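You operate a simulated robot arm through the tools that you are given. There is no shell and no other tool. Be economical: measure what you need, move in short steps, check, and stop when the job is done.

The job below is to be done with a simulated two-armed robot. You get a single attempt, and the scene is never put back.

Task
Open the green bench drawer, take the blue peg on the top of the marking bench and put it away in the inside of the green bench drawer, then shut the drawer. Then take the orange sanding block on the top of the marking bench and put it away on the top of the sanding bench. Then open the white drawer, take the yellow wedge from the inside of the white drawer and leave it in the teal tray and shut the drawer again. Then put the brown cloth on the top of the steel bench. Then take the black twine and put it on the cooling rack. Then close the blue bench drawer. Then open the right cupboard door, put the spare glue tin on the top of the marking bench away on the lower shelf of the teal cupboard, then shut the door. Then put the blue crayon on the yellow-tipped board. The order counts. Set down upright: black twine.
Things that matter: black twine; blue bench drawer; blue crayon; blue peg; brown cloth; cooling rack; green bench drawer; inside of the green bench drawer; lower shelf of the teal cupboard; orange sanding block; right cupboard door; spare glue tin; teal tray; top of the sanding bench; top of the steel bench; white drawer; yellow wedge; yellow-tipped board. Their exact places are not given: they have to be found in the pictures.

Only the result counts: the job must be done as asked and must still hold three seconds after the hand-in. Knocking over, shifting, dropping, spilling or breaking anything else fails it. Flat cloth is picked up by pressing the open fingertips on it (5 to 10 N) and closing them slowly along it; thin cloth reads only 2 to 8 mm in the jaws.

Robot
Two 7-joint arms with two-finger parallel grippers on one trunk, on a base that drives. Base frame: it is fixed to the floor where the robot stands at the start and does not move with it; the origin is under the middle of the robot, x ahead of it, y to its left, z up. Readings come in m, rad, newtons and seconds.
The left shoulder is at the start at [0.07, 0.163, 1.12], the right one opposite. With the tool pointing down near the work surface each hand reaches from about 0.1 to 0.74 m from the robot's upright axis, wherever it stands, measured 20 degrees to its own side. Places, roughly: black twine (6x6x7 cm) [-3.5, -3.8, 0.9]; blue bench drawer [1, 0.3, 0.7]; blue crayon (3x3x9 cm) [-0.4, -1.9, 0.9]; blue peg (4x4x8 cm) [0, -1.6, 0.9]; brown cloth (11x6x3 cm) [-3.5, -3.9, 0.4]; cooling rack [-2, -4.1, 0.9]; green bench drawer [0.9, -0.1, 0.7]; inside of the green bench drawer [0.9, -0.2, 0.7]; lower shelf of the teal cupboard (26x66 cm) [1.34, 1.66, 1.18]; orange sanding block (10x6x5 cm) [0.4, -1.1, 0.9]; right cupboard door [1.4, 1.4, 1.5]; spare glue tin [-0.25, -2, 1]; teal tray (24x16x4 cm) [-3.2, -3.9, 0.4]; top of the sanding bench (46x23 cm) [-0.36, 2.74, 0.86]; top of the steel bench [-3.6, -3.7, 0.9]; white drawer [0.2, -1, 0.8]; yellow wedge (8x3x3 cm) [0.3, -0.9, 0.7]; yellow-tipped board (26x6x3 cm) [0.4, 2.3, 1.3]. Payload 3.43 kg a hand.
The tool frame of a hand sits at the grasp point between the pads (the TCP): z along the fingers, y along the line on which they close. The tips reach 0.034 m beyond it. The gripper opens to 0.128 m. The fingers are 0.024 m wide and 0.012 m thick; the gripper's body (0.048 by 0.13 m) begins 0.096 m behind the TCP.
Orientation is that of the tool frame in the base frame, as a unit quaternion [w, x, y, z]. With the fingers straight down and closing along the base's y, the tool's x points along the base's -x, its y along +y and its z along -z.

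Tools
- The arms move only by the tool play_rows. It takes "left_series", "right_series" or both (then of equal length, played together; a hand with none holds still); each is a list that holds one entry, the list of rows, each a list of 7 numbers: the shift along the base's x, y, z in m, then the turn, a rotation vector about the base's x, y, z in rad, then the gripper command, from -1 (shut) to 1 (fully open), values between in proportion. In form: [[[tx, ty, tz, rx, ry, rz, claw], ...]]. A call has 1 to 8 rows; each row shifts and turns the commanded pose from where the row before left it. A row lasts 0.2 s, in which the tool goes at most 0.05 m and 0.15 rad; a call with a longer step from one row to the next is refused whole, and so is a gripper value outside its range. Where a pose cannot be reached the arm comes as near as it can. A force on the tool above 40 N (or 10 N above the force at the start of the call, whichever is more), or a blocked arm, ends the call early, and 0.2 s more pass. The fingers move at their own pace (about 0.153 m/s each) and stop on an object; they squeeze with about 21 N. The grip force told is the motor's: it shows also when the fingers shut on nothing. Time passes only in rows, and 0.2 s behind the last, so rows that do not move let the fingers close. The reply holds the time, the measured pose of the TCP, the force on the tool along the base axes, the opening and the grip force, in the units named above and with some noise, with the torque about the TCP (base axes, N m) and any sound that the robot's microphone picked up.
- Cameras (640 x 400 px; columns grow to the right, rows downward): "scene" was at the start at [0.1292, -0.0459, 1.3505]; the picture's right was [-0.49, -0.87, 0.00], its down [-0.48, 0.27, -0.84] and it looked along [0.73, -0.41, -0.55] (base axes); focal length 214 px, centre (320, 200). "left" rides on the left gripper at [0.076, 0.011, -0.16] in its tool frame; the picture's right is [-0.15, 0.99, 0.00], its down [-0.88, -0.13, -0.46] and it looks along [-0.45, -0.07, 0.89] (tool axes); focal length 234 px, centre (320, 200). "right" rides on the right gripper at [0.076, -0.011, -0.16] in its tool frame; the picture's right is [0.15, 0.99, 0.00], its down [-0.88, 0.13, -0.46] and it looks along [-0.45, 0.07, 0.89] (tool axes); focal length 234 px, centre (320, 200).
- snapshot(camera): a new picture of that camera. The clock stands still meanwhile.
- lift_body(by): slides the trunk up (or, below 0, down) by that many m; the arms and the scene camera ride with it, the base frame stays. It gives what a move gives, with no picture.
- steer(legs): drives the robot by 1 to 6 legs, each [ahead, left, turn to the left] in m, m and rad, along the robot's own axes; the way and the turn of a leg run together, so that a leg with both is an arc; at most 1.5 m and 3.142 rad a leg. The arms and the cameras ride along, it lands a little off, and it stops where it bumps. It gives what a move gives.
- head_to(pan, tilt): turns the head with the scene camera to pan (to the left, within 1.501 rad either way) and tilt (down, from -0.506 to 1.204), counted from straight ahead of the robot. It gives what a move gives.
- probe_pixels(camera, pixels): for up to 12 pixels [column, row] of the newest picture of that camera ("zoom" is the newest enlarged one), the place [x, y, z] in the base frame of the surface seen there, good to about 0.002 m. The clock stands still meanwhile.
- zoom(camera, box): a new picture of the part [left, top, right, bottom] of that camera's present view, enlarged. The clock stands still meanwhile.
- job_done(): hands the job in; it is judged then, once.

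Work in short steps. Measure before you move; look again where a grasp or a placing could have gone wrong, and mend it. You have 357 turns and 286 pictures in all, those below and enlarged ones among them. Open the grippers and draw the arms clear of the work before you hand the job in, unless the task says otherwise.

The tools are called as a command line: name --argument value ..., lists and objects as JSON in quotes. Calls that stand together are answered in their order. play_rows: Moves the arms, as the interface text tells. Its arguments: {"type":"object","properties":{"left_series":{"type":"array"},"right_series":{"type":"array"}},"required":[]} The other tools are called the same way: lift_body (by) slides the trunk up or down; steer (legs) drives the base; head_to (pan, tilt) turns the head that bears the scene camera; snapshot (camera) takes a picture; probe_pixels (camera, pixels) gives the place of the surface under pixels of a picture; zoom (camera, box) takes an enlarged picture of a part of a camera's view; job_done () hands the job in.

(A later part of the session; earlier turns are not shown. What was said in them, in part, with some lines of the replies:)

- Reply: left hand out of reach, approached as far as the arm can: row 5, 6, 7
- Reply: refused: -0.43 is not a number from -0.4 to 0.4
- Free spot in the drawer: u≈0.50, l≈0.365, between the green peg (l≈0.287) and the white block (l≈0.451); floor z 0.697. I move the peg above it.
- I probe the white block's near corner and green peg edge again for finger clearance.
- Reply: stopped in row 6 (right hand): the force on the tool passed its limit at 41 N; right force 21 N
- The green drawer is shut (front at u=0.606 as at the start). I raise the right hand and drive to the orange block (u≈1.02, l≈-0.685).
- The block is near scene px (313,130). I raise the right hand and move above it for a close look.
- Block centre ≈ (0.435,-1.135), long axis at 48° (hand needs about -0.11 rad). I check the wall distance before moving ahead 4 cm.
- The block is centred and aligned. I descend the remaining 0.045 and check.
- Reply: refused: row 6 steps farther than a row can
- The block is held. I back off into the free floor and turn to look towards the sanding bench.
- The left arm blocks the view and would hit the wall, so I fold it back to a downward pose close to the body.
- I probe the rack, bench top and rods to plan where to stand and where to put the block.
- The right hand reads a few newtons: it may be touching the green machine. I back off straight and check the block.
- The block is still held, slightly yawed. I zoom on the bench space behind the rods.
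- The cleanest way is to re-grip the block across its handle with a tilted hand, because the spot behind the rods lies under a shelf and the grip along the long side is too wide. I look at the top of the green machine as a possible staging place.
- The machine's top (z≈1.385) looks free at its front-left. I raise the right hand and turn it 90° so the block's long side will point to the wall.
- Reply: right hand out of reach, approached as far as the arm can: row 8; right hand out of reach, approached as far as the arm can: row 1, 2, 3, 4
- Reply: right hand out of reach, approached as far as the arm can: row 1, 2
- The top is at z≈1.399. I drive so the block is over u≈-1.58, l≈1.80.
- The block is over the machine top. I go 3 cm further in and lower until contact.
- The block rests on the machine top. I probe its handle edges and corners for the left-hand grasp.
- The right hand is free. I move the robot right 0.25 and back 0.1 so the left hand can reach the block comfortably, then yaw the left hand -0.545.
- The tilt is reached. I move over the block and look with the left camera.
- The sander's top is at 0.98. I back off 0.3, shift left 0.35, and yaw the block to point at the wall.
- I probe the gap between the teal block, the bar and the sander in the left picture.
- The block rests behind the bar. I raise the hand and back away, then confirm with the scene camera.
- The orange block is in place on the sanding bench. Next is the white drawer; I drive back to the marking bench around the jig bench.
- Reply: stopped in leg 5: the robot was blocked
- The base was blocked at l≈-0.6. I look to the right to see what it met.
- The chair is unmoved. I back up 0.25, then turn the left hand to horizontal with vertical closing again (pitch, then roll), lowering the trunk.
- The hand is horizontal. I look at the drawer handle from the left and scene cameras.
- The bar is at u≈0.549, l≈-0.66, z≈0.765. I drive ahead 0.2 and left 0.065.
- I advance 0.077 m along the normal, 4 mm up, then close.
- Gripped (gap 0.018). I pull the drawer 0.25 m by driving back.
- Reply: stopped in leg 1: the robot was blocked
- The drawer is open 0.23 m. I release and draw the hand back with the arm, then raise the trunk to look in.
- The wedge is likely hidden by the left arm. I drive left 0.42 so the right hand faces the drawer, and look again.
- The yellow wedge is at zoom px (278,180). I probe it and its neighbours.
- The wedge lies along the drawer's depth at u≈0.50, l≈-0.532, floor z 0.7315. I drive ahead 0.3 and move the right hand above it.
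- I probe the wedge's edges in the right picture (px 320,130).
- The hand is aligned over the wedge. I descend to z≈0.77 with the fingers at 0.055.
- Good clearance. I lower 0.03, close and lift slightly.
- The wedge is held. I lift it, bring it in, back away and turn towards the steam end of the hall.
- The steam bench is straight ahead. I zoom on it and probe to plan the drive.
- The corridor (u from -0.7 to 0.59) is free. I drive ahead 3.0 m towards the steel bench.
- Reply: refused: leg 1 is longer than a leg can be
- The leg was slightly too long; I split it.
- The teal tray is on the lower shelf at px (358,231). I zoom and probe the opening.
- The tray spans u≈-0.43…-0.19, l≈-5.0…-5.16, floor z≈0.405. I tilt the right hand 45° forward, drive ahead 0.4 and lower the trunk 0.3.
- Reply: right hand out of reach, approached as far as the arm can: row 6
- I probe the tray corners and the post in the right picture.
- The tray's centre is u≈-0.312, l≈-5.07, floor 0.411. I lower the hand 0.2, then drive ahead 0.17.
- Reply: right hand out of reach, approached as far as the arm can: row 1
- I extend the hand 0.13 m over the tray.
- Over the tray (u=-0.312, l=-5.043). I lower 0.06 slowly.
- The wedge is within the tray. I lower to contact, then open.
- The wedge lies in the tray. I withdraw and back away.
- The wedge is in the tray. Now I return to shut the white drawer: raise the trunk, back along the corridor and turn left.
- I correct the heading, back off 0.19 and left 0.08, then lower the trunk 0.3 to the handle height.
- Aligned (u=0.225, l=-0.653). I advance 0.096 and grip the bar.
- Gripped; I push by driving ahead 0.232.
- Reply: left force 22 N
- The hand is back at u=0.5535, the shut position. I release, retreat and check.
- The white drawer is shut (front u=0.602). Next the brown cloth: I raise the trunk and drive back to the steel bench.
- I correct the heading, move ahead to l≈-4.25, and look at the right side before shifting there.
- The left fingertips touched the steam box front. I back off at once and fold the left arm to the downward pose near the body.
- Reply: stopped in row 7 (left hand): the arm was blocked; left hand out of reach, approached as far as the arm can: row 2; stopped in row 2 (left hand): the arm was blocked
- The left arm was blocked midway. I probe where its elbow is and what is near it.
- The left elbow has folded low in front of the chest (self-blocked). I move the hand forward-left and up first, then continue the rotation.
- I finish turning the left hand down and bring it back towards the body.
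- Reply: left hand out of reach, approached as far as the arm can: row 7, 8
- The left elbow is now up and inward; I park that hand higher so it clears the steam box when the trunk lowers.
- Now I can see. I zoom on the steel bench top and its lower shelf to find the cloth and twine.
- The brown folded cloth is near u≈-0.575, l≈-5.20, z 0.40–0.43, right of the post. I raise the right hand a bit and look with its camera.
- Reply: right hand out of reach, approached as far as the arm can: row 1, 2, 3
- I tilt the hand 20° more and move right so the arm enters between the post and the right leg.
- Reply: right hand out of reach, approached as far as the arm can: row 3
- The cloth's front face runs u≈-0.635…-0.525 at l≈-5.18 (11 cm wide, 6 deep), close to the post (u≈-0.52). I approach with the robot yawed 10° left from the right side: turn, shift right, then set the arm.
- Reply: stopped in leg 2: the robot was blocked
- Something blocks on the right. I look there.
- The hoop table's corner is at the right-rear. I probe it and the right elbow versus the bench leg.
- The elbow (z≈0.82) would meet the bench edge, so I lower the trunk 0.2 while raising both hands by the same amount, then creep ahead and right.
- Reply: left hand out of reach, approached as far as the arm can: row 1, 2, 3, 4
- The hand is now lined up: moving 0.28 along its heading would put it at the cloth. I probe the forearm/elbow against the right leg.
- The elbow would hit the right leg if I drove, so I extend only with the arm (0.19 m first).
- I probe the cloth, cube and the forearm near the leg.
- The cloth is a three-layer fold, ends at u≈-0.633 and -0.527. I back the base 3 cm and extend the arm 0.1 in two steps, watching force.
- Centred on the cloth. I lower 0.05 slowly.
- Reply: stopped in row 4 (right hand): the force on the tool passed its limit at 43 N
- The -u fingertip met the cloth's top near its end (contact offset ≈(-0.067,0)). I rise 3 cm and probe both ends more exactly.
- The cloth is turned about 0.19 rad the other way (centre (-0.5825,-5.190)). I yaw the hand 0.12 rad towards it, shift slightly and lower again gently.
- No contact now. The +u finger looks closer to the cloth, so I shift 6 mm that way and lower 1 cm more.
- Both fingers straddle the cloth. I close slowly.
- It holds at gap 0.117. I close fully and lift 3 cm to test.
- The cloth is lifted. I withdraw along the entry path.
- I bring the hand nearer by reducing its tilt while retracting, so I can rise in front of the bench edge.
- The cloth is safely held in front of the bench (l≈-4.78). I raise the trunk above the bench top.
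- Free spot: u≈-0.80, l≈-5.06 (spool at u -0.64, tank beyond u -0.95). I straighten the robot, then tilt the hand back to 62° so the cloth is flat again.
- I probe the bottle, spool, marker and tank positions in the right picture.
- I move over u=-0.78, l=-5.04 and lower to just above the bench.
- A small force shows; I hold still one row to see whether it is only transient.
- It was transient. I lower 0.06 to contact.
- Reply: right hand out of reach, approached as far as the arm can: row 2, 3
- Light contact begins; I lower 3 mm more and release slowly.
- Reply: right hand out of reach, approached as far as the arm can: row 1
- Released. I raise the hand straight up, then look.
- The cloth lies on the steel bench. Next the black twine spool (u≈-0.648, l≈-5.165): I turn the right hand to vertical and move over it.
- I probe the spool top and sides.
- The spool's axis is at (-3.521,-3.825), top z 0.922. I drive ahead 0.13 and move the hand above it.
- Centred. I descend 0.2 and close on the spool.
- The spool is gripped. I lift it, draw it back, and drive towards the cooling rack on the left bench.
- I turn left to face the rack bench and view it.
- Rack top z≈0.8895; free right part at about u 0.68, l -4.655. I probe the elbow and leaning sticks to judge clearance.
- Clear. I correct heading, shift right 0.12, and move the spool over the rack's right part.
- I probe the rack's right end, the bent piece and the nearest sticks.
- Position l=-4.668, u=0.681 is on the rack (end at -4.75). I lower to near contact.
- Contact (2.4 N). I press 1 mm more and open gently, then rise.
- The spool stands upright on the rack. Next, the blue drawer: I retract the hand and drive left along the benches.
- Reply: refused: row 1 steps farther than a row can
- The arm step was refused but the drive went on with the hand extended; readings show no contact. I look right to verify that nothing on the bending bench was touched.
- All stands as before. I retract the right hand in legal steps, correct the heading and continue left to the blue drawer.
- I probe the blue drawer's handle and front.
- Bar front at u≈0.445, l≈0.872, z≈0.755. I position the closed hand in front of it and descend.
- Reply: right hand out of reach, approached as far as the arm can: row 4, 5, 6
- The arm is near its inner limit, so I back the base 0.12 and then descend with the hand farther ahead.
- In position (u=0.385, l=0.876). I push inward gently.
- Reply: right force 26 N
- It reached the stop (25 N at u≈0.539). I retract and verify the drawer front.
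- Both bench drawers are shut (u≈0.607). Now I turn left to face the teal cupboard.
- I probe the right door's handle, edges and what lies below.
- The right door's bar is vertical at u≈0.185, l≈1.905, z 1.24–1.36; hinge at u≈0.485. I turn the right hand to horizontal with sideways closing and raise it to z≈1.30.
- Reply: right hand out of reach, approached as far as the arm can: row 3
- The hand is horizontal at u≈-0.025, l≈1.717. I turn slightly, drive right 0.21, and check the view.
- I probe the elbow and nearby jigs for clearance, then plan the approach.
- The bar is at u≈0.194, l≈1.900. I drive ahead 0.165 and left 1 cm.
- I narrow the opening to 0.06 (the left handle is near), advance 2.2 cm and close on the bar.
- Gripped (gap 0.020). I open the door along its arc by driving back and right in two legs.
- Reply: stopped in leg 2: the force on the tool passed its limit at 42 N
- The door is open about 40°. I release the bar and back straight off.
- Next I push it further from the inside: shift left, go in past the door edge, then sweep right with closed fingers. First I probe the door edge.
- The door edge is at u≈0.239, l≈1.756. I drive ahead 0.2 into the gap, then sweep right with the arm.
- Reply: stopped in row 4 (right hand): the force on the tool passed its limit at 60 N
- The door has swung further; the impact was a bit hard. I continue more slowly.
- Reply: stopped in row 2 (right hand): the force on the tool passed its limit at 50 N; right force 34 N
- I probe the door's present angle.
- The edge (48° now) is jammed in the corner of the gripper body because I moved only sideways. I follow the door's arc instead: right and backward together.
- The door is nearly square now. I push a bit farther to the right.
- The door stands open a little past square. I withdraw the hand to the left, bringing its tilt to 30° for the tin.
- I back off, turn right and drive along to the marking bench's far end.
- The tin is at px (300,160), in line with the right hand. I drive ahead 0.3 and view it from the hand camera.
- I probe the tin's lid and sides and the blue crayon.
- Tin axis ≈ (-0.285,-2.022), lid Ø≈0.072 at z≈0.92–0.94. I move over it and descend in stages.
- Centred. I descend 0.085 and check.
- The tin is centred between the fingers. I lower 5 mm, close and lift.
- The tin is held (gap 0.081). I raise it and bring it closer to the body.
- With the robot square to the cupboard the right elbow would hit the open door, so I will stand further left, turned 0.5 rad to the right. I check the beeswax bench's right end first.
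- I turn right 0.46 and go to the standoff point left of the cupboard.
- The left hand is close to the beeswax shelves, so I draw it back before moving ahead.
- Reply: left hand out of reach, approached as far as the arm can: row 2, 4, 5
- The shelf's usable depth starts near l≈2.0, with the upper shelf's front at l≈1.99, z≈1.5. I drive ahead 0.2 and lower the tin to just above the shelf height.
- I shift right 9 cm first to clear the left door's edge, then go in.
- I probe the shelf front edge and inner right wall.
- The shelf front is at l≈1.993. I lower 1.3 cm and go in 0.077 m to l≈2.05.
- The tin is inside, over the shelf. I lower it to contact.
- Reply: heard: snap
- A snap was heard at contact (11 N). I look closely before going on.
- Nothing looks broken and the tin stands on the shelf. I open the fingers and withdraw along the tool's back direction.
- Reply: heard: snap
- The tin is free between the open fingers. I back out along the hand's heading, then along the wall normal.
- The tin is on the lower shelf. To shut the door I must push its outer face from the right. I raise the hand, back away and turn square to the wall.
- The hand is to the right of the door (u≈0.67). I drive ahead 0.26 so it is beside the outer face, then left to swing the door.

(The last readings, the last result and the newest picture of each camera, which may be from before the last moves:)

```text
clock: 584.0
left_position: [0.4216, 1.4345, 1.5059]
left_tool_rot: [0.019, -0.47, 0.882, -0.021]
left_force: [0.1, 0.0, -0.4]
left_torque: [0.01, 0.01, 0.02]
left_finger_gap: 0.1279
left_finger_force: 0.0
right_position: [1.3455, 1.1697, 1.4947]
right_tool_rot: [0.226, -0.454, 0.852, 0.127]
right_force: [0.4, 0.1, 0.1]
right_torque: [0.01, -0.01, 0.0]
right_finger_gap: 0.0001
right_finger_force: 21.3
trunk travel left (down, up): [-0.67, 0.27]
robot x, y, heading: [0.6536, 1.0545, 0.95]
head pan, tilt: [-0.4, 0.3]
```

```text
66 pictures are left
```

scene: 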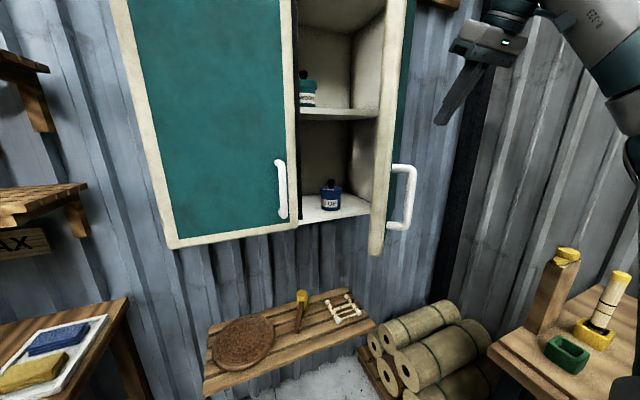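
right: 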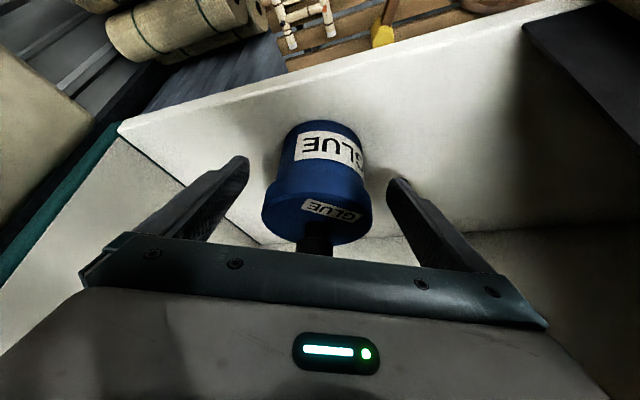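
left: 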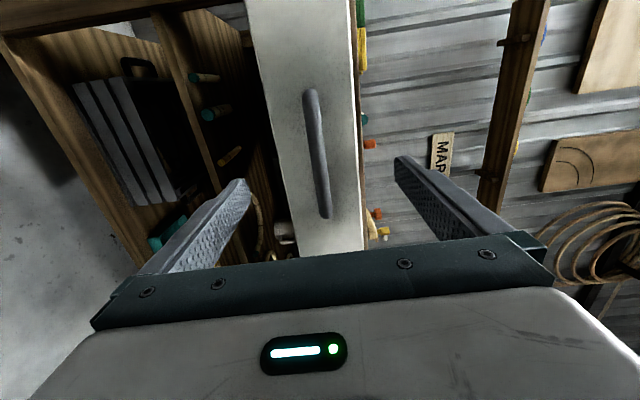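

The door follows. I continue left 0.15 and then push ahead.

steer --legs '[[0, 0.14, 0], [0.08, 0, 0]]'

snapshot --camera "scene"

probe_pixels --camera "scene" --pixels '[[380, 240], [395, 100], [410, 200]]'

```text
clock: 585.9
left_position: [0.3493, 1.5776, 1.5054]
left_tool_rot: [0.022, -0.469, 0.883, -0.02]
left_force: [0.2, -0.3, 0.1]
left_torque: [-0.01, 0.0, 0.02]
left_finger_gap: 0.1281
left_finger_force: 0.2
right_position: [1.272, 1.3128, 1.4971]
right_tool_rot: [0.228, -0.454, 0.852, 0.128]
right_force: [0.4, 0.0, -0.2]
right_torque: [0.01, -0.01, 0.01]
right_finger_gap: 0.0002
right_finger_force: 21.8
trunk travel left (down, up): [-0.67, 0.27]
robot x, y, heading: [0.5877, 1.1941, 0.954]
head pan, tilt: [-0.4, 0.3]
```

```text
65 pictures are left
```

scene: 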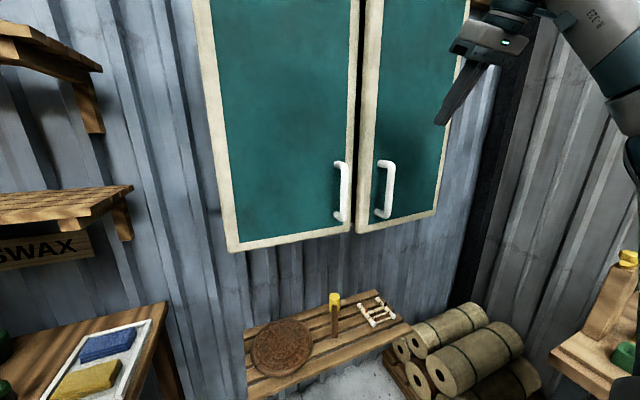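

```text
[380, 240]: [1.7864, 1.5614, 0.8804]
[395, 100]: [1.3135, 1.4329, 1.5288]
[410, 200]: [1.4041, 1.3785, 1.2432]
```

The door is almost shut (about 5° open). I drive ahead 0.1, then press it with the arm.

steer --legs '[[0.1, 0, 0]]'

play_rows --right_series '[[[0.0058, 0.0081, 0, 0, 0, 0, -1], [0.0058, 0.0081, 0, 0, 0, 0, -1], [0.0047, 0.0065, 0, 0, 0, 0, -1], [0.0035, 0.0049, 0, 0, 0, 0, -1], [0.0023, 0.0033, 0, 0, 0, 0, -1], [0, 0, 0, 0, 0, 0, -1]]]'

snapshot --camera "scene"

probe_pixels --camera "scene" --pixels '[[330, 240], [345, 120], [400, 230], [390, 120]]'

```text
clock: 587.1
left_position: [0.4074, 1.6568, 1.5057]
left_tool_rot: [0.021, -0.469, 0.883, -0.02]
left_force: [0.0, -1.0, -0.5]
left_torque: [-0.03, -0.01, 0.0]
left_finger_gap: 0.128
left_finger_force: 0.1
right_position: [1.3293, 1.3906, 1.4955]
right_tool_rot: [0.229, -0.453, 0.852, 0.127]
right_force: [-0.4, -0.2, -0.3]
right_torque: [0.0, -0.02, 0.02]
right_finger_gap: 0.0001
right_finger_force: 20.9
trunk travel left (down, up): [-0.67, 0.27]
robot x, y, heading: [0.6435, 1.2731, 0.956]
head pan, tilt: [-0.4, 0.3]
```

```text
clock: 588.2
left_position: [0.405, 1.6554, 1.5067]
left_tool_rot: [0.022, -0.466, 0.884, -0.021]
left_force: [0.1, 0.1, 0.1]
left_torque: [-0.05, -0.01, 0.0]
left_finger_gap: 0.1279
left_finger_force: 0.0
right_position: [1.3429, 1.4106, 1.4979]
right_tool_rot: [0.224, -0.455, 0.853, 0.125]
right_force: [-17.3, -20.9, -0.3]
right_torque: [-0.22, 0.72, 0.08]
right_finger_gap: 0.0
right_finger_force: 20.7
trunk travel left (down, up): [-0.67, 0.27]
robot x, y, heading: [0.6458, 1.2697, 0.951]
head pan, tilt: [-0.4, 0.3]
stopped in row 5 (right hand): the force on the tool passed its limit at 46 N (the readings are from after the stop); the commanded pose is now the measured one
```

```text
64 pictures are left
```

scene: 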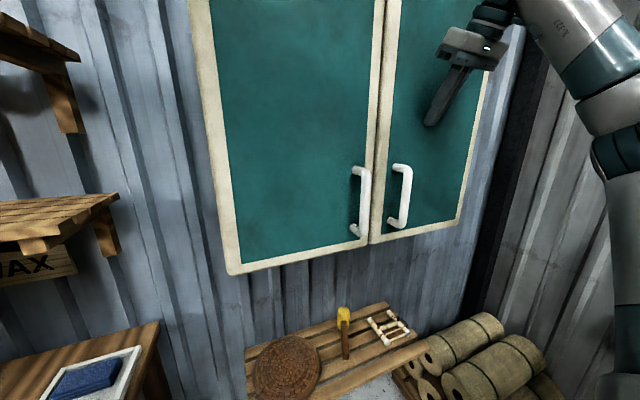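

```text
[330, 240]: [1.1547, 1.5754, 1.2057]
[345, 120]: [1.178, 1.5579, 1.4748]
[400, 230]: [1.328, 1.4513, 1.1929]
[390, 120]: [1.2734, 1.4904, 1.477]
```

The right door is flush (l=1.9528, same as the left). Last item: the blue crayon. I retract, and drive back to the marking bench.

play_rows --right_series '[[[-0.025, -0.035, 0, 0, 0, 0, -1], [-0.025, -0.035, 0, 0, 0, 0, -1], [-0.025, -0.035, 0, 0, 0, 0, -1]]]'

steer --legs '[[-0.55, 0, 0], [0, 0, -1.571], [0.1, -1.2, 0], [0, -1.2, 0]]'

head_to --pan -0.3 --tilt 0.7

snapshot --camera "scene"

```text
clock: 589.0
left_position: [0.4068, 1.6575, 1.5054]
left_tool_rot: [0.02, -0.469, 0.883, -0.021]
left_force: [0.4, -1.2, 0.1]
left_torque: [0.03, 0.01, -0.02]
left_finger_gap: 0.1283
left_finger_force: 0.1
right_position: [1.2743, 1.3209, 1.4916]
right_tool_rot: [0.224, -0.455, 0.853, 0.126]
right_force: [-0.7, -0.9, -0.4]
right_torque: [0.01, 0.01, 0.0]
right_finger_gap: 0.0
right_finger_force: 21.5
right hand out of reach, approached as far as the arm can: row 3
trunk travel left (down, up): [-0.67, 0.27]
robot x, y, heading: [0.6398, 1.2702, 0.951]
head pan, tilt: [-0.4, 0.3]
```

```text
clock: 607.3
left_position: [-0.6314, -0.917, 1.5041]
left_tool_rot: [-0.001, 0.306, 0.951, -0.029]
left_force: [0.6, 0.3, 0.2]
left_torque: [0.0, 0.0, -0.01]
left_finger_gap: 0.1281
left_finger_force: 0.0
right_position: [-0.9915, -1.7735, 1.4912]
right_tool_rot: [0.247, 0.294, 0.92, -0.073]
right_force: [0.6, 0.1, -0.3]
right_torque: [0.02, -0.04, 0.01]
right_finger_gap: 0.0002
right_finger_force: 20.7
trunk travel left (down, up): [-0.67, 0.27]
robot x, y, heading: [-1.0204, -1.141, -0.645]
head pan, tilt: [-0.4, 0.3]
```

```text
clock: 608.1
left_position: [-0.6305, -0.9171, 1.5049]
left_tool_rot: [0.0, 0.307, 0.951, -0.029]
left_force: [-0.1, -0.5, -0.5]
left_torque: [0.01, 0.0, 0.02]
left_finger_gap: 0.128
left_finger_force: 0.0
right_position: [-0.9909, -1.7754, 1.4908]
right_tool_rot: [0.247, 0.294, 0.92, -0.073]
right_force: [-0.9, -0.4, -0.4]
right_torque: [0.03, 0.0, -0.02]
right_finger_gap: 0.0003
right_finger_force: 21.3
trunk travel left (down, up): [-0.67, 0.27]
robot x, y, heading: [-1.0235, -1.1449, -0.643]
head pan, tilt: [-0.3, 0.7]
```

```text
63 pictures are left
```

scene: 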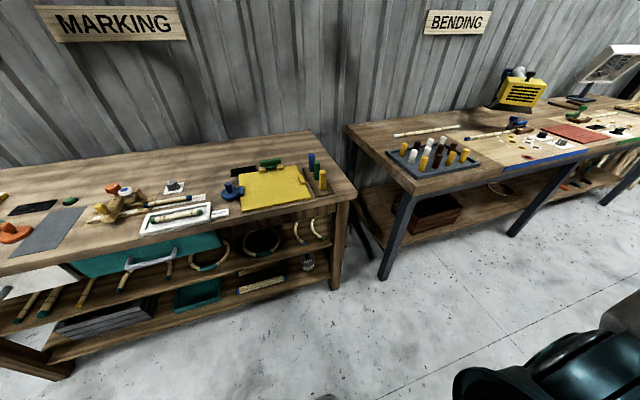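

I drive ahead 0.37 and bring the hand over the blue crayon (-0.401,-1.905).

steer --legs '[[0.37, 0, 0.022]]'

play_rows --right_series '[[[0.0361, 0.0107, -0.03, 0, 0, 0, 0], [0.0361, 0.0107, -0.03, 0, 0, 0, 0], [0.0361, 0.0107, -0.03, 0, 0, 0, 0], [0.0361, 0.0107, -0.03, 0, 0, 0, 0], [0.0361, 0.0107, -0.03, 0, 0, 0, 0], [0.0361, 0.0107, -0.03, 0, 0, 0, 0], [0.0361, 0.0107, -0.03, 0, 0, 0, 0]]]'

snapshot --camera "right"

```text
clock: 610.5
left_position: [-0.3355, -1.1286, 1.5057]
left_tool_rot: [0.0, 0.295, 0.955, -0.029]
left_force: [0.1, 0.5, -0.2]
left_torque: [0.01, 0.0, 0.01]
left_finger_gap: 0.128
left_finger_force: 0.2
right_position: [-0.6748, -1.9944, 1.4925]
right_tool_rot: [0.248, 0.284, 0.924, -0.071]
right_force: [-0.1, -0.1, -0.4]
right_torque: [-0.01, -0.02, -0.01]
right_finger_gap: 0.0001
right_finger_force: 21.1
trunk travel left (down, up): [-0.67, 0.27]
robot x, y, heading: [-0.7209, -1.3643, -0.627]
head pan, tilt: [-0.3, 0.7]
```

```text
clock: 612.1
left_position: [-0.3315, -1.129, 1.5042]
left_tool_rot: [-0.001, 0.295, 0.955, -0.03]
left_force: [0.3, -0.1, -0.8]
left_torque: [0.01, 0.08, -0.01]
left_finger_gap: 0.128
left_finger_force: 0.1
right_position: [-0.4197, -1.9192, 1.2812]
right_tool_rot: [0.247, 0.284, 0.924, -0.07]
right_force: [-0.9, 0.2, 1.0]
right_torque: [-0.01, 0.0, -0.02]
right_finger_gap: 0.0639
right_finger_force: 0.1
trunk travel left (down, up): [-0.67, 0.27]
robot x, y, heading: [-0.7217, -1.3635, -0.625]
head pan, tilt: [-0.3, 0.7]
```

```text
62 pictures are left
```

right: 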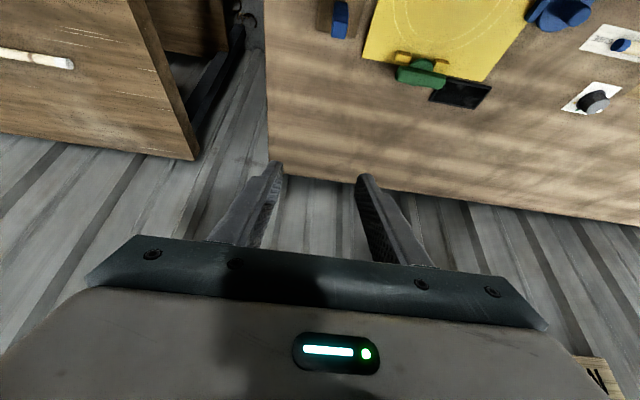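

I probe the blue crayon (px 340,20).

probe_pixels --camera "right" --pixels '[[340, 33], [334, 33], [346, 33], [340, 24], [340, 10], [333, 15], [347, 12], [325, 15]]'

zoom --camera "scene" --box '[270, 100, 430, 220]'

```text
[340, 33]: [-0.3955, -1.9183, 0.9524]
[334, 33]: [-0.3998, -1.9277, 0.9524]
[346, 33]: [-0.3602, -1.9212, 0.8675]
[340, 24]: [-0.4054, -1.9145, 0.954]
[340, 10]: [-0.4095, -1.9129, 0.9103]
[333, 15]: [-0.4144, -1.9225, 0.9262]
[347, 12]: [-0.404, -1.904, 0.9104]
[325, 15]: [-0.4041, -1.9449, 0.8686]
```

```text
3.33 times, centred on (350, 160) of scene
```

zoom: 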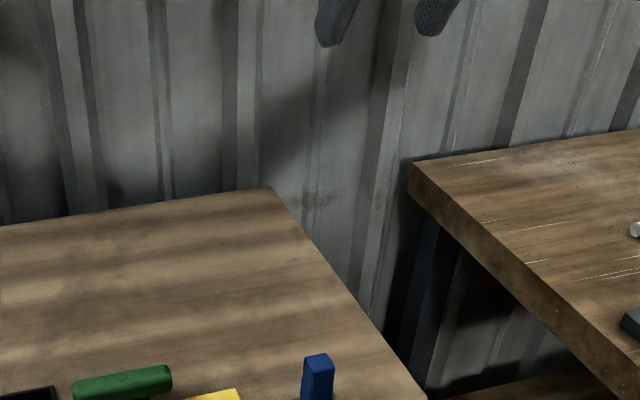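

Crayon axis ≈ (-0.400,-1.918), top z 0.953. I align (yaw +0.1) and descend.

play_rows --right_series '[[[0.0197, 0.0012, -0.03, 0, 0, 0.1, 0], [0, 0, -0.05, 0, 0, 0, 0], [0, 0, -0.05, 0, 0, 0, 0], [0, 0, -0.05, 0, 0, 0, 0], [0, 0, -0.05, 0, 0, 0, 0], [0, 0, -0.04, 0, 0, 0, 0]]]'

snapshot --camera "right"

```text
clock: 613.5
left_position: [-0.3344, -1.1303, 1.5047]
left_tool_rot: [0.001, 0.295, 0.955, -0.029]
left_force: [-0.2, 0.1, 1.1]
left_torque: [-0.01, 0.0, 0.04]
left_finger_gap: 0.1279
left_finger_force: 0.1
right_position: [-0.4017, -1.9213, 1.0105]
right_tool_rot: [0.25, 0.237, 0.937, -0.057]
right_force: [0.1, -0.2, -0.7]
right_torque: [0.03, 0.03, -0.01]
right_finger_gap: 0.0639
right_finger_force: 0.1
trunk travel left (down, up): [-0.67, 0.27]
robot x, y, heading: [-0.7207, -1.3668, -0.621]
head pan, tilt: [-0.3, 0.7]
```

```text
60 pictures are left
```

right: 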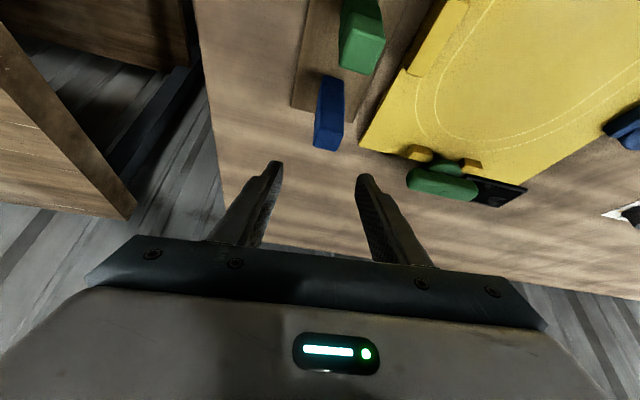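

probe_pixels --camera "right" --pixels '[[326, 146], [314, 138], [340, 138], [326, 132], [330, 90], [316, 90], [343, 88]]'

```text
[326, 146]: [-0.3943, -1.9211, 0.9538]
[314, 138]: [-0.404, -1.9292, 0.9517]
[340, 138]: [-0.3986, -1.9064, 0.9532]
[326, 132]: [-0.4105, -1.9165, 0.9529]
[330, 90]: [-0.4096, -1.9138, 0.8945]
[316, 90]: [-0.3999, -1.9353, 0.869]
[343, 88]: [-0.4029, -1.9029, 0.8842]
```

play_rows --right_series '[[[0, 0.003, -0.045, 0, 0, 0, 0], [0, 0, -0.042, 0, 0, 0, 0], [0, 0, 0, 0, 0, 0, -1], [0, 0, 0, 0, 0, 0, -1], [0, 0, 0, 0, 0, 0, -1]]]'

snapshot --camera "right"

```text
clock: 614.7
left_position: [-0.3342, -1.1291, 1.5044]
left_tool_rot: [0.0, 0.295, 0.955, -0.028]
left_force: [-0.3, -0.3, 0.3]
left_torque: [0.01, -0.03, 0.0]
left_finger_gap: 0.1281
left_finger_force: 0.1
right_position: [-0.4022, -1.917, 0.9223]
right_tool_rot: [0.251, 0.238, 0.937, -0.058]
right_force: [-0.5, 0.2, 0.1]
right_torque: [0.0, 0.0, 0.02]
right_finger_gap: 0.0235
right_finger_force: 20.8
trunk travel left (down, up): [-0.67, 0.27]
robot x, y, heading: [-0.7192, -1.3636, -0.621]
head pan, tilt: [-0.3, 0.7]
```

```text
59 pictures are left
```

right: 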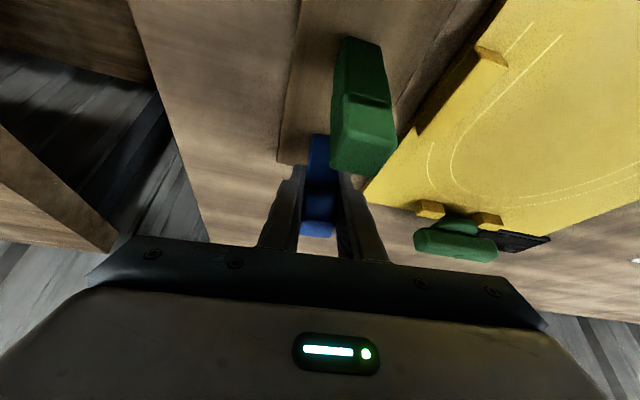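

The crayon is gripped (gap 0.0235). I lift it straight up and pull back.

play_rows --right_series '[[[0, 0, 0.03, 0, 0, 0, -1], [0, 0, 0.05, 0, 0, 0, -1], [0, 0, 0.05, 0, 0, 0, -1], [0, 0, 0.05, 0, 0, 0, -1], [0, 0, 0.05, 0, 0, 0, -1], [0, 0, 0.05, 0, 0, 0, -1], [0, 0, 0.05, 0, 0, 0, -1], [0, 0, 0.05, 0, 0, 0, -1]]]'

snapshot --camera "right"

```text
clock: 616.5
left_position: [-0.334, -1.1286, 1.5052]
left_tool_rot: [0.0, 0.295, 0.955, -0.029]
left_force: [-0.7, -0.3, -0.3]
left_torque: [-0.06, 0.0, 0.0]
left_finger_gap: 0.1279
left_finger_force: 0.0
right_position: [-0.4009, -1.9157, 1.3054]
right_tool_rot: [0.251, 0.236, 0.937, -0.059]
right_force: [-0.2, -0.4, -0.5]
right_torque: [-0.01, -0.04, -0.03]
right_finger_gap: 0.0232
right_finger_force: 21.2
trunk travel left (down, up): [-0.67, 0.27]
robot x, y, heading: [-0.7195, -1.3666, -0.622]
head pan, tilt: [-0.3, 0.7]
```

```text
58 pictures are left
```

right: 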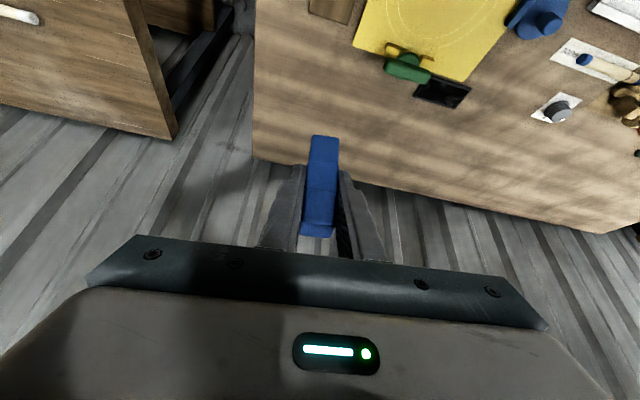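

I drive back along the benches and turn towards the beeswax shelf.

steer --legs '[[-0.42, 0, 0], [0, 1.25, 0], [0, 1.2, 0], [0, 0, 1.573]]'

head_to --pan 0.5 --tilt 0.2

snapshot --camera "scene"

```text
clock: 634.5
left_position: [0.0958, 1.2519, 1.5053]
left_tool_rot: [0.022, -0.474, 0.88, -0.021]
left_force: [0.1, 0.3, -0.2]
left_torque: [0.01, -0.03, 0.01]
left_finger_gap: 0.1279
left_finger_force: 0.1
right_position: [0.8837, 1.1966, 1.3036]
right_tool_rot: [0.217, -0.501, 0.826, 0.138]
right_force: [0.2, -0.2, 0.1]
right_torque: [0.03, -0.03, -0.01]
right_finger_gap: 0.0234
right_finger_force: 20.5
trunk travel left (down, up): [-0.67, 0.27]
robot x, y, heading: [0.3351, 0.8705, 0.966]
head pan, tilt: [-0.3, 0.7]
```

```text
clock: 635.6
left_position: [0.0961, 1.2518, 1.5044]
left_tool_rot: [0.021, -0.474, 0.88, -0.02]
left_force: [-0.2, -0.3, -0.2]
left_torque: [-0.03, -0.03, -0.04]
left_finger_gap: 0.128
left_finger_force: 0.0
right_position: [0.8839, 1.1977, 1.304]
right_tool_rot: [0.217, -0.501, 0.826, 0.138]
right_force: [-0.6, -1.0, 0.1]
right_torque: [0.0, 0.01, 0.02]
right_finger_gap: 0.0234
right_finger_force: 21.1
trunk travel left (down, up): [-0.67, 0.27]
robot x, y, heading: [0.3302, 0.871, 0.962]
head pan, tilt: [0.499, 0.201]
```

```text
57 pictures are left
```

scene: 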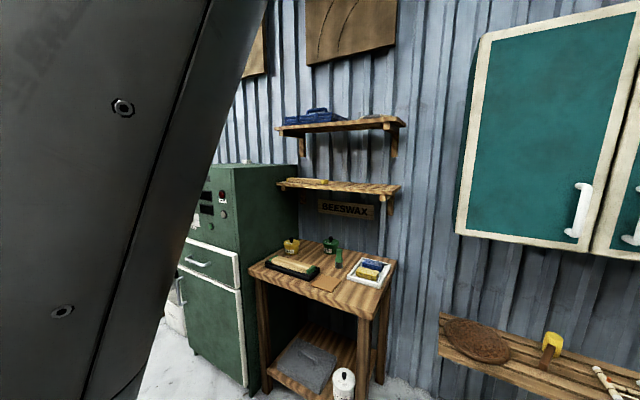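

I shift left 0.88 in front of the shelf, raise the trunk 0.15 and look.

steer --legs '[[0, 0.88, -0.011]]'

lift_body --by 0.15

head_to --pan -0.15 --tilt 0.25

snapshot --camera "scene"

```text
clock: 640.3
left_position: [-0.6221, 1.7627, 1.5062]
left_tool_rot: [0.02, -0.468, 0.883, -0.02]
left_force: [-0.1, -0.3, 0.6]
left_torque: [-0.01, 0.01, -0.01]
left_finger_gap: 0.1279
left_finger_force: 0.0
right_position: [0.1651, 1.6971, 1.303]
right_tool_rot: [0.218, -0.497, 0.829, 0.136]
right_force: [0.0, 0.8, -0.5]
right_torque: [-0.01, -0.02, 0.0]
right_finger_gap: 0.0236
right_finger_force: 21.0
trunk travel left (down, up): [-0.67, 0.27]
robot x, y, heading: [-0.3852, 1.3772, 0.951]
head pan, tilt: [0.499, 0.201]
```

```text
clock: 642.0
left_position: [-0.623, 1.7623, 1.6549]
left_tool_rot: [0.021, -0.467, 0.884, -0.021]
left_force: [-0.2, -0.3, 0.7]
left_torque: [0.0, -0.02, 0.02]
left_finger_gap: 0.1281
left_finger_force: 0.0
right_position: [0.1648, 1.6974, 1.4534]
right_tool_rot: [0.218, -0.496, 0.83, 0.136]
right_force: [-0.3, 0.6, -0.6]
right_torque: [-0.02, -0.02, 0.02]
right_finger_gap: 0.0235
right_finger_force: 21.2
trunk travel left (down, up): [-0.82, 0.12]
robot x, y, heading: [-0.3859, 1.3735, 0.958]
head pan, tilt: [0.499, 0.201]
```

```text
clock: 643.1
left_position: [-0.6206, 1.7629, 1.6548]
left_tool_rot: [0.02, -0.468, 0.883, -0.02]
left_force: [-0.6, 0.2, 0.5]
left_torque: [0.01, -0.01, -0.01]
left_finger_gap: 0.128
left_finger_force: 0.0
right_position: [0.164, 1.6975, 1.4529]
right_tool_rot: [0.217, -0.496, 0.829, 0.137]
right_force: [-0.2, 0.4, -0.3]
right_torque: [0.03, -0.01, 0.03]
right_finger_gap: 0.0235
right_finger_force: 20.9
trunk travel left (down, up): [-0.82, 0.12]
robot x, y, heading: [-0.3828, 1.3815, 0.948]
head pan, tilt: [-0.15, 0.25]
```

```text
56 pictures are left
```

scene: 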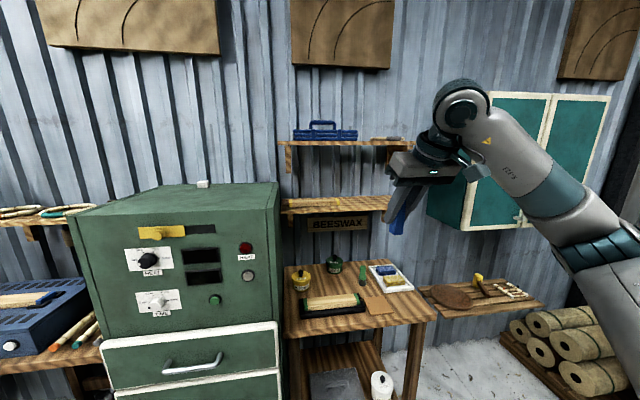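

I zoom on the lower beeswax shelf and probe the board and the shelf fronts.

zoom --camera "scene" --box '[270, 110, 410, 240]'

probe_pixels --camera "scene" --pixels '[[295, 203], [310, 202], [325, 201], [338, 200], [295, 208], [330, 207], [300, 213], [370, 210], [300, 143], [380, 143], [350, 203], [285, 203]]'

```text
3.08 times, centred on (340, 175) of scene
```

zoom: 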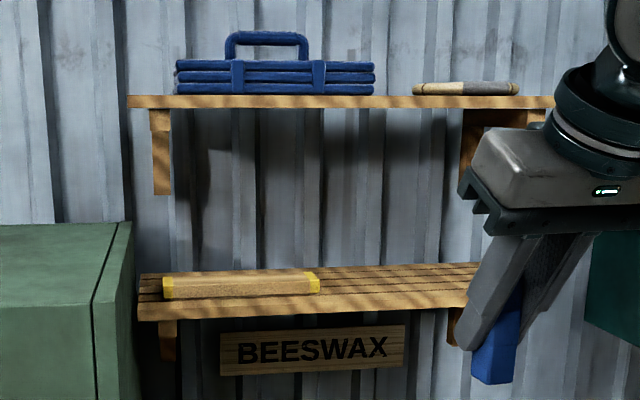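

```text
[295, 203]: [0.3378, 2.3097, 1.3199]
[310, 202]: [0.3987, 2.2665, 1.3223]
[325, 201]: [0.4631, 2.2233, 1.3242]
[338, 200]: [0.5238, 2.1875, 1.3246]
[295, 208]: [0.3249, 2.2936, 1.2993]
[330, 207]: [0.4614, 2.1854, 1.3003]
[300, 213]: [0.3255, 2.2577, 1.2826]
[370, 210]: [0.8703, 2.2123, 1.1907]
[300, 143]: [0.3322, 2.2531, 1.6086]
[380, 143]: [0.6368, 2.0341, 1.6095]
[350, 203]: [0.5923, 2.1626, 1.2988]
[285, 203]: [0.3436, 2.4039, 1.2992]
```

Board top z≈1.325, l 2.075–2.135, u≈-1.10…-0.84; upper shelf bottom ≈1.598 with front at l 2.025. A 35° tilt keeps the wrist clear, leaning the crayon only 5°. I drive ahead and square the hand.

steer --legs '[[0.43, 0.045, 0]]'

play_rows --right_series '[[[0, 0, -0.02, 0, 0, -0.13, -1], [0, 0, -0.02, 0.072, -0.049, 0, -1], [0, 0, -0.02, 0, 0, 0, -1]]]'

head_to --pan -0.1 --tilt 0.1

snapshot --camera "scene"

```text
clock: 645.7
left_position: [-0.4123, 2.135, 1.6548]
left_tool_rot: [0.021, -0.468, 0.883, -0.021]
left_force: [0.0, 0.3, 1.1]
left_torque: [0.05, -0.01, -0.03]
left_finger_gap: 0.1283
left_finger_force: 0.0
right_position: [0.3741, 2.0712, 1.4545]
right_tool_rot: [0.218, -0.496, 0.829, 0.137]
right_force: [0.4, -0.2, -1.5]
right_torque: [-0.01, -0.02, 0.06]
right_finger_gap: 0.0232
right_finger_force: 21.0
trunk travel left (down, up): [-0.82, 0.12]
robot x, y, heading: [-0.1781, 1.7532, 0.954]
head pan, tilt: [-0.15, 0.25]
```

```text
clock: 646.5
left_position: [-0.4101, 2.1361, 1.6551]
left_tool_rot: [0.021, -0.467, 0.884, -0.02]
left_force: [-0.4, 0.5, 0.1]
left_torque: [0.03, 0.0, -0.02]
left_finger_gap: 0.1279
left_finger_force: 0.0
right_position: [0.3763, 2.0741, 1.3943]
right_tool_rot: [0.263, -0.436, 0.849, 0.143]
right_force: [-0.1, -0.4, -0.2]
right_torque: [-0.03, 0.02, 0.02]
right_finger_gap: 0.0235
right_finger_force: 21.2
trunk travel left (down, up): [-0.82, 0.12]
robot x, y, heading: [-0.1761, 1.7511, 0.949]
head pan, tilt: [-0.15, 0.25]
```

```text
clock: 647.2
left_position: [-0.4114, 2.1376, 1.6564]
left_tool_rot: [0.02, -0.469, 0.883, -0.02]
left_force: [-0.9, 0.3, -0.7]
left_torque: [0.02, 0.01, 0.01]
left_finger_gap: 0.128
left_finger_force: 0.0
right_position: [0.3748, 2.074, 1.3938]
right_tool_rot: [0.263, -0.436, 0.849, 0.143]
right_force: [0.0, 0.3, -0.5]
right_torque: [0.05, 0.02, -0.01]
right_finger_gap: 0.0234
right_finger_force: 20.9
trunk travel left (down, up): [-0.82, 0.12]
robot x, y, heading: [-0.1744, 1.7518, 0.952]
head pan, tilt: [-0.099, 0.099]
```

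```text
54 pictures are left
```

scene: 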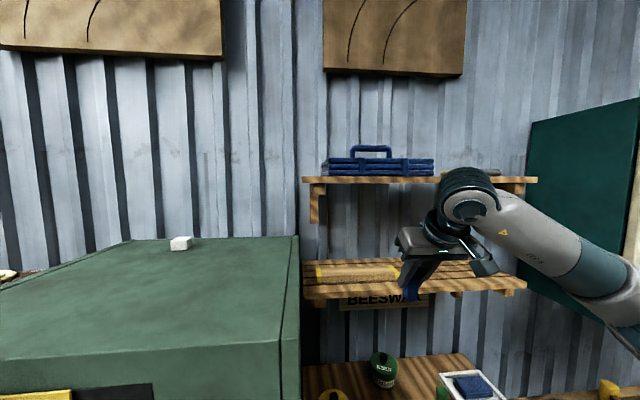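

snapshot --camera "right"

probe_pixels --camera "scene" --pixels '[[467, 172], [455, 185], [480, 175], [350, 272], [390, 270], [420, 182], [318, 272], [411, 298]]'

```text
53 pictures are left
```

right: 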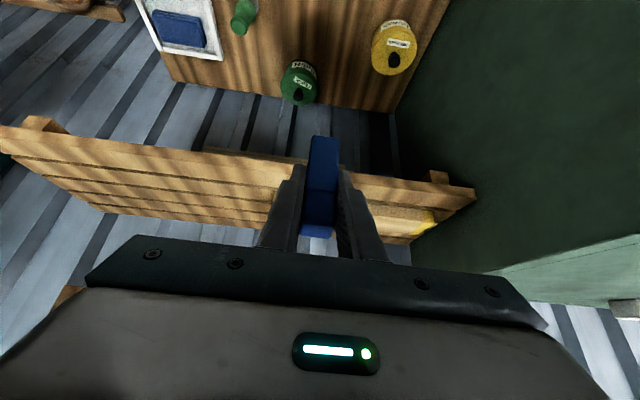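

```text
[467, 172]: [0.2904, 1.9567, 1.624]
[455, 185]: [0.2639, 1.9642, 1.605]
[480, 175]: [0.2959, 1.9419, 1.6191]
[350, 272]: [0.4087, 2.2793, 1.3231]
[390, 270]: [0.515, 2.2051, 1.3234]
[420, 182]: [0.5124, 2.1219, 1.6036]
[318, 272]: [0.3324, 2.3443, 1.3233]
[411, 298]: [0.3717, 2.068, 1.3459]
```

Wrist top lies 0.144 behind the TCP, so it stays clear of the upper shelf. Board top is z≈1.3233. I move in towards the board in three rows and check.

play_rows --right_series '[[[0.0153, 0.046, -0.002, 0, 0, 0, -1], [0.0153, 0.046, -0.002, 0, 0, 0, -1], [0.0153, 0.046, -0.001, 0, 0, 0, -1]]]'

snapshot --camera "right"

zoom --camera "scene" --box '[290, 140, 540, 320]'

```text
clock: 648.0
left_position: [-0.4112, 2.1376, 1.6544]
left_tool_rot: [0.021, -0.469, 0.883, -0.021]
left_force: [0.3, -0.2, 0.9]
left_torque: [-0.02, -0.05, 0.03]
left_finger_gap: 0.1281
left_finger_force: 0.0
right_position: [0.4196, 2.2121, 1.39]
right_tool_rot: [0.263, -0.436, 0.849, 0.142]
right_force: [0.1, 0.8, -1.2]
right_torque: [-0.01, -0.02, -0.01]
right_finger_gap: 0.0236
right_finger_force: 20.6
trunk travel left (down, up): [-0.82, 0.12]
robot x, y, heading: [-0.1795, 1.7476, 0.95]
head pan, tilt: [-0.099, 0.099]
```

```text
52 pictures are left
```

right: 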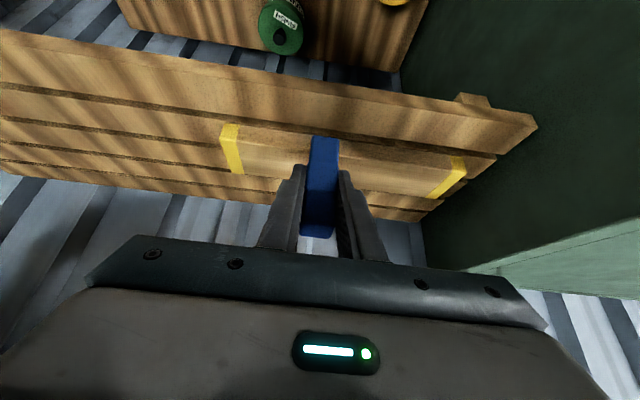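

```text
2.22 times, centred on (415, 230) of scene
```

zoom: 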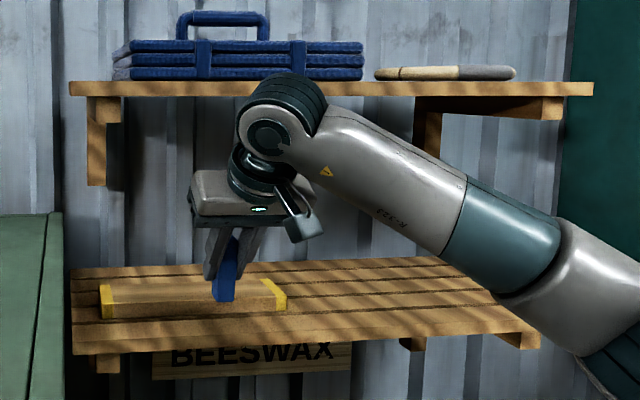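

I probe the board's near and far edges in the right picture and the crayon's bottom.

probe_pixels --camera "right" --pixels '[[270, 130], [270, 145], [275, 172], [265, 178], [228, 125], [238, 170], [465, 160], [435, 195], [320, 140], [310, 140]]'

```text
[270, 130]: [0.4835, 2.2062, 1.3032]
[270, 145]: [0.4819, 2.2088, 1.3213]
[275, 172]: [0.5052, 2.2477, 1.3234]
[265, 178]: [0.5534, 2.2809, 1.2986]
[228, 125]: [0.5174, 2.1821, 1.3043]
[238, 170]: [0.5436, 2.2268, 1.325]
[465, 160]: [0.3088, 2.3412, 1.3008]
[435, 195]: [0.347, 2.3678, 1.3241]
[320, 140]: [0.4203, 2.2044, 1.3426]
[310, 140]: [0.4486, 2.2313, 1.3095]
```

The board's top spans l 2.076–2.13. I move in the last 4.7 cm, then lower to contact.

play_rows --right_series '[[[0.0137, 0.0191, 0, 0, 0, 0, -1], [0.0137, 0.0191, 0, 0, 0, 0, -1], [0, 0, -0.005, 0, 0, 0, -1], [0, 0, -0.003, 0, 0, 0, -1], [0, 0, 0, 0, 0, 0, -1]]]'

zoom --camera "scene" --box '[290, 140, 540, 320]'

```text
clock: 649.2
left_position: [-0.4109, 2.1387, 1.6561]
left_tool_rot: [0.021, -0.468, 0.883, -0.021]
left_force: [0.6, 0.4, 0.0]
left_torque: [-0.03, 0.03, 0.0]
left_finger_gap: 0.128
left_finger_force: 0.0
right_position: [0.4466, 2.2497, 1.3794]
right_tool_rot: [0.263, -0.435, 0.849, 0.141]
right_force: [0.5, -0.6, -0.2]
right_torque: [-0.01, 0.0, 0.03]
right_finger_gap: 0.0233
right_finger_force: 21.1
trunk travel left (down, up): [-0.82, 0.12]
robot x, y, heading: [-0.1748, 1.7529, 0.956]
head pan, tilt: [-0.099, 0.099]
```

```text
2.22 times, centred on (415, 230) of scene
```

zoom: 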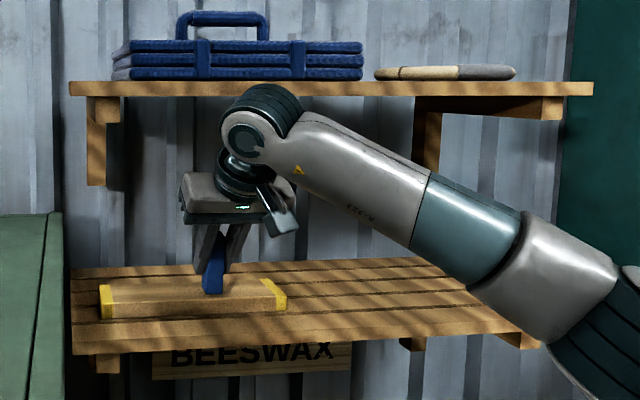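

No contact yet; I continue down in 2 mm steps.

play_rows --right_series '[[[0, 0, -0.002, 0, 0, 0, -1], [0, 0, -0.002, 0, 0, 0, -1], [0, 0, 0, 0, 0, 0, -1]]]'

```text
clock: 650.0
left_position: [-0.4127, 2.136, 1.6553]
left_tool_rot: [0.022, -0.468, 0.883, -0.021]
left_force: [0.0, 1.0, 0.2]
left_torque: [0.01, 0.01, -0.02]
left_finger_gap: 0.1283
left_finger_force: 0.1
right_position: [0.4472, 2.2483, 1.3781]
right_tool_rot: [0.265, -0.436, 0.848, 0.144]
right_force: [2.4, 3.1, 12.8]
right_torque: [0.0, -0.18, 0.04]
right_finger_gap: 0.0233
right_finger_force: 20.9
trunk travel left (down, up): [-0.82, 0.12]
robot x, y, heading: [-0.1744, 1.7519, 0.952]
head pan, tilt: [-0.099, 0.099]
```

Contact (12.8 N). I ease 1 mm and open gently.

play_rows --right_series '[[[0, 0, 0.001, 0, 0, 0, -1], [0, 0, 0, 0, 0, 0, -0.55], [0, 0, 0, 0, 0, 0, -0.4], [0, 0, 0, 0, 0, 0, -0.2], [0, 0, 0, 0, 0, 0, -0.2]]]'

snapshot --camera "right"

zoom --camera "scene" --box '[310, 220, 450, 310]'

```text
clock: 651.2
left_position: [-0.4117, 2.1387, 1.6557]
left_tool_rot: [0.021, -0.468, 0.883, -0.02]
left_force: [0.7, 0.3, -1.0]
left_torque: [0.02, 0.04, -0.01]
left_finger_gap: 0.1278
left_finger_force: 0.0
right_position: [0.4497, 2.2495, 1.3761]
right_tool_rot: [0.263, -0.436, 0.849, 0.143]
right_force: [-0.6, 0.3, 0.2]
right_torque: [-0.01, -0.02, 0.01]
right_finger_gap: 0.0511
right_finger_force: 0.1
trunk travel left (down, up): [-0.82, 0.12]
robot x, y, heading: [-0.1749, 1.7478, 0.955]
head pan, tilt: [-0.099, 0.099]
```

```text
49 pictures are left
```

right: 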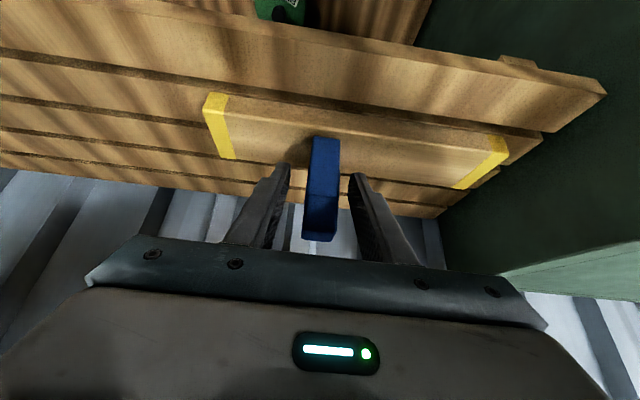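

```text
4.44 times, centred on (380, 265) of scene
```

zoom: 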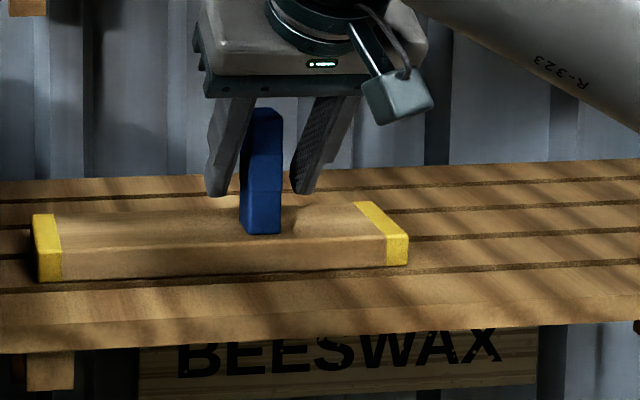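

The crayon stands on the board. I withdraw straight back along the hand's heading.

play_rows --right_series '[[[-0.0112, -0.0166, 0, 0, 0, 0, 0], [-0.0168, -0.0249, 0, 0, 0, 0, 0], [-0.0168, -0.0249, 0, 0, 0, 0, 0], [-0.0224, -0.0332, 0, 0, 0, 0, 0], [-0.0224, -0.0332, 0, 0, 0, 0, 0], [-0.0224, -0.0332, 0, 0, 0, 0, 0]]]'

steer --legs '[[-0.35, 0, 0]]'

zoom --camera "scene" --box '[280, 150, 460, 320]'

```text
clock: 652.6
left_position: [-0.4112, 2.1356, 1.6556]
left_tool_rot: [0.022, -0.468, 0.883, -0.021]
left_force: [-0.6, -0.6, -0.2]
left_torque: [0.03, -0.06, 0.04]
left_finger_gap: 0.1279
left_finger_force: 0.1
right_position: [0.3367, 2.0802, 1.3761]
right_tool_rot: [0.263, -0.436, 0.848, 0.144]
right_force: [0.0, -0.3, -0.2]
right_torque: [0.05, -0.02, 0.0]
right_finger_gap: 0.064
right_finger_force: 0.0
trunk travel left (down, up): [-0.82, 0.12]
robot x, y, heading: [-0.1732, 1.7491, 0.957]
head pan, tilt: [-0.099, 0.099]
```

```text
clock: 654.9
left_position: [-0.6122, 1.8563, 1.6548]
left_tool_rot: [0.02, -0.467, 0.884, -0.02]
left_force: [0.4, 1.6, 0.5]
left_torque: [-0.01, 0.04, 0.04]
left_finger_gap: 0.1283
left_finger_force: 0.1
right_position: [0.1359, 1.797, 1.3753]
right_tool_rot: [0.262, -0.435, 0.85, 0.142]
right_force: [-0.8, -0.1, -0.2]
right_torque: [-0.03, 0.0, 0.0]
right_finger_gap: 0.0639
right_finger_force: 0.1
trunk travel left (down, up): [-0.82, 0.12]
robot x, y, heading: [-0.3787, 1.4675, 0.95]
head pan, tilt: [-0.099, 0.099]
```

```text
2.35 times, centred on (370, 235) of scene
```

zoom: 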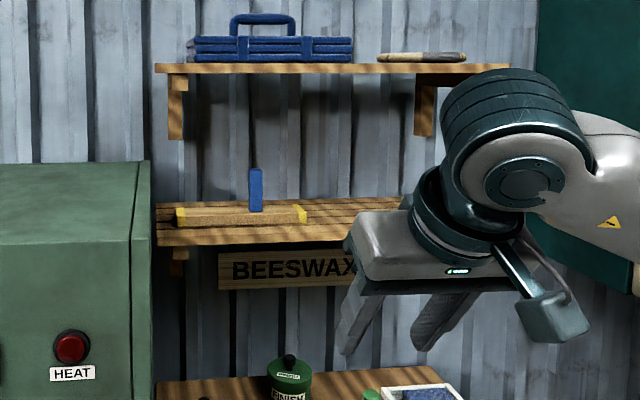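

The crayon stands on the board. I make a final check of the cupboard door and the sanding bench.

head_to --pan -0.85 --tilt 0.3

snapshot --camera "scene"

play_rows --right_series '[[[-0.015, -0.02, 0, 0, 0, 0, 1], [-0.015, -0.02, 0, 0, 0, 0, 1], [0, 0, 0, 0, 0, 0, 1]]]'

```text
clock: 656.0
left_position: [-0.6124, 1.8542, 1.6547]
left_tool_rot: [0.02, -0.466, 0.884, -0.021]
left_force: [-0.7, -0.6, 0.2]
left_torque: [-0.05, -0.01, 0.0]
left_finger_gap: 0.1279
left_finger_force: 0.0
right_position: [0.1361, 1.7955, 1.3752]
right_tool_rot: [0.264, -0.434, 0.85, 0.142]
right_force: [-0.4, 0.7, -0.4]
right_torque: [-0.02, -0.02, 0.02]
right_finger_gap: 0.0639
right_finger_force: 0.0
trunk travel left (down, up): [-0.82, 0.12]
robot x, y, heading: [-0.3801, 1.4625, 0.945]
head pan, tilt: [-0.85, 0.3]
```

```text
46 pictures are left
```

scene: 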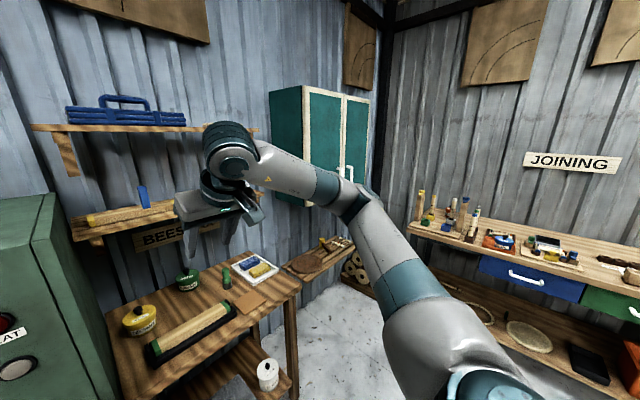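

```text
clock: 656.8
left_position: [-0.6119, 1.8552, 1.6548]
left_tool_rot: [0.02, -0.466, 0.884, -0.021]
left_force: [-0.2, 0.6, 1.1]
left_torque: [0.0, 0.03, 0.01]
left_finger_gap: 0.1281
left_finger_force: 0.0
right_position: [0.1046, 1.7548, 1.3759]
right_tool_rot: [0.263, -0.434, 0.85, 0.142]
right_force: [0.0, 0.4, 0.1]
right_torque: [-0.01, 0.0, -0.03]
right_finger_gap: 0.1281
right_finger_force: 0.1
trunk travel left (down, up): [-0.82, 0.12]
robot x, y, heading: [-0.3814, 1.4675, 0.953]
head pan, tilt: [-0.85, 0.3]
```

The cupboard doors and the bench drawers are shut, the crayon stands on the board, and both grippers are open and clear, so I hand the job in.

job_done

```text
The job is handed in.
```

I finished all eight tasks in the order given and handed the job in; I haven't seen the verdict.

Last checks showed:
- **Drawers and door:** the green, white and blue bench drawers and the right cupboard door are all shut.
- **Twine:** the black twine stands upright on the cooling rack.
- **Crayon:** the blue crayon stands on the yellow-tipped board.

These moments could count against the result:
- **Steam box:** the left fingertips pressed the front of the steam box with about 10–18 N, and I backed off at once.
- **Green machine:** the right hand or the orange block brushed the green machine beside the sanding bench. I also set the block on top of that machine for a moment to change my grip.
- **Base bumps:** the base was stopped by an obstacle three times: likely a wicker chair, the end of the hoop table, and once while pulling the white drawer open. The chair was still in place afterwards; I didn't check the table again.
- **Snap sounds:** I heard a snap twice while setting the glue tin on the shelf, but saw nothing broken.
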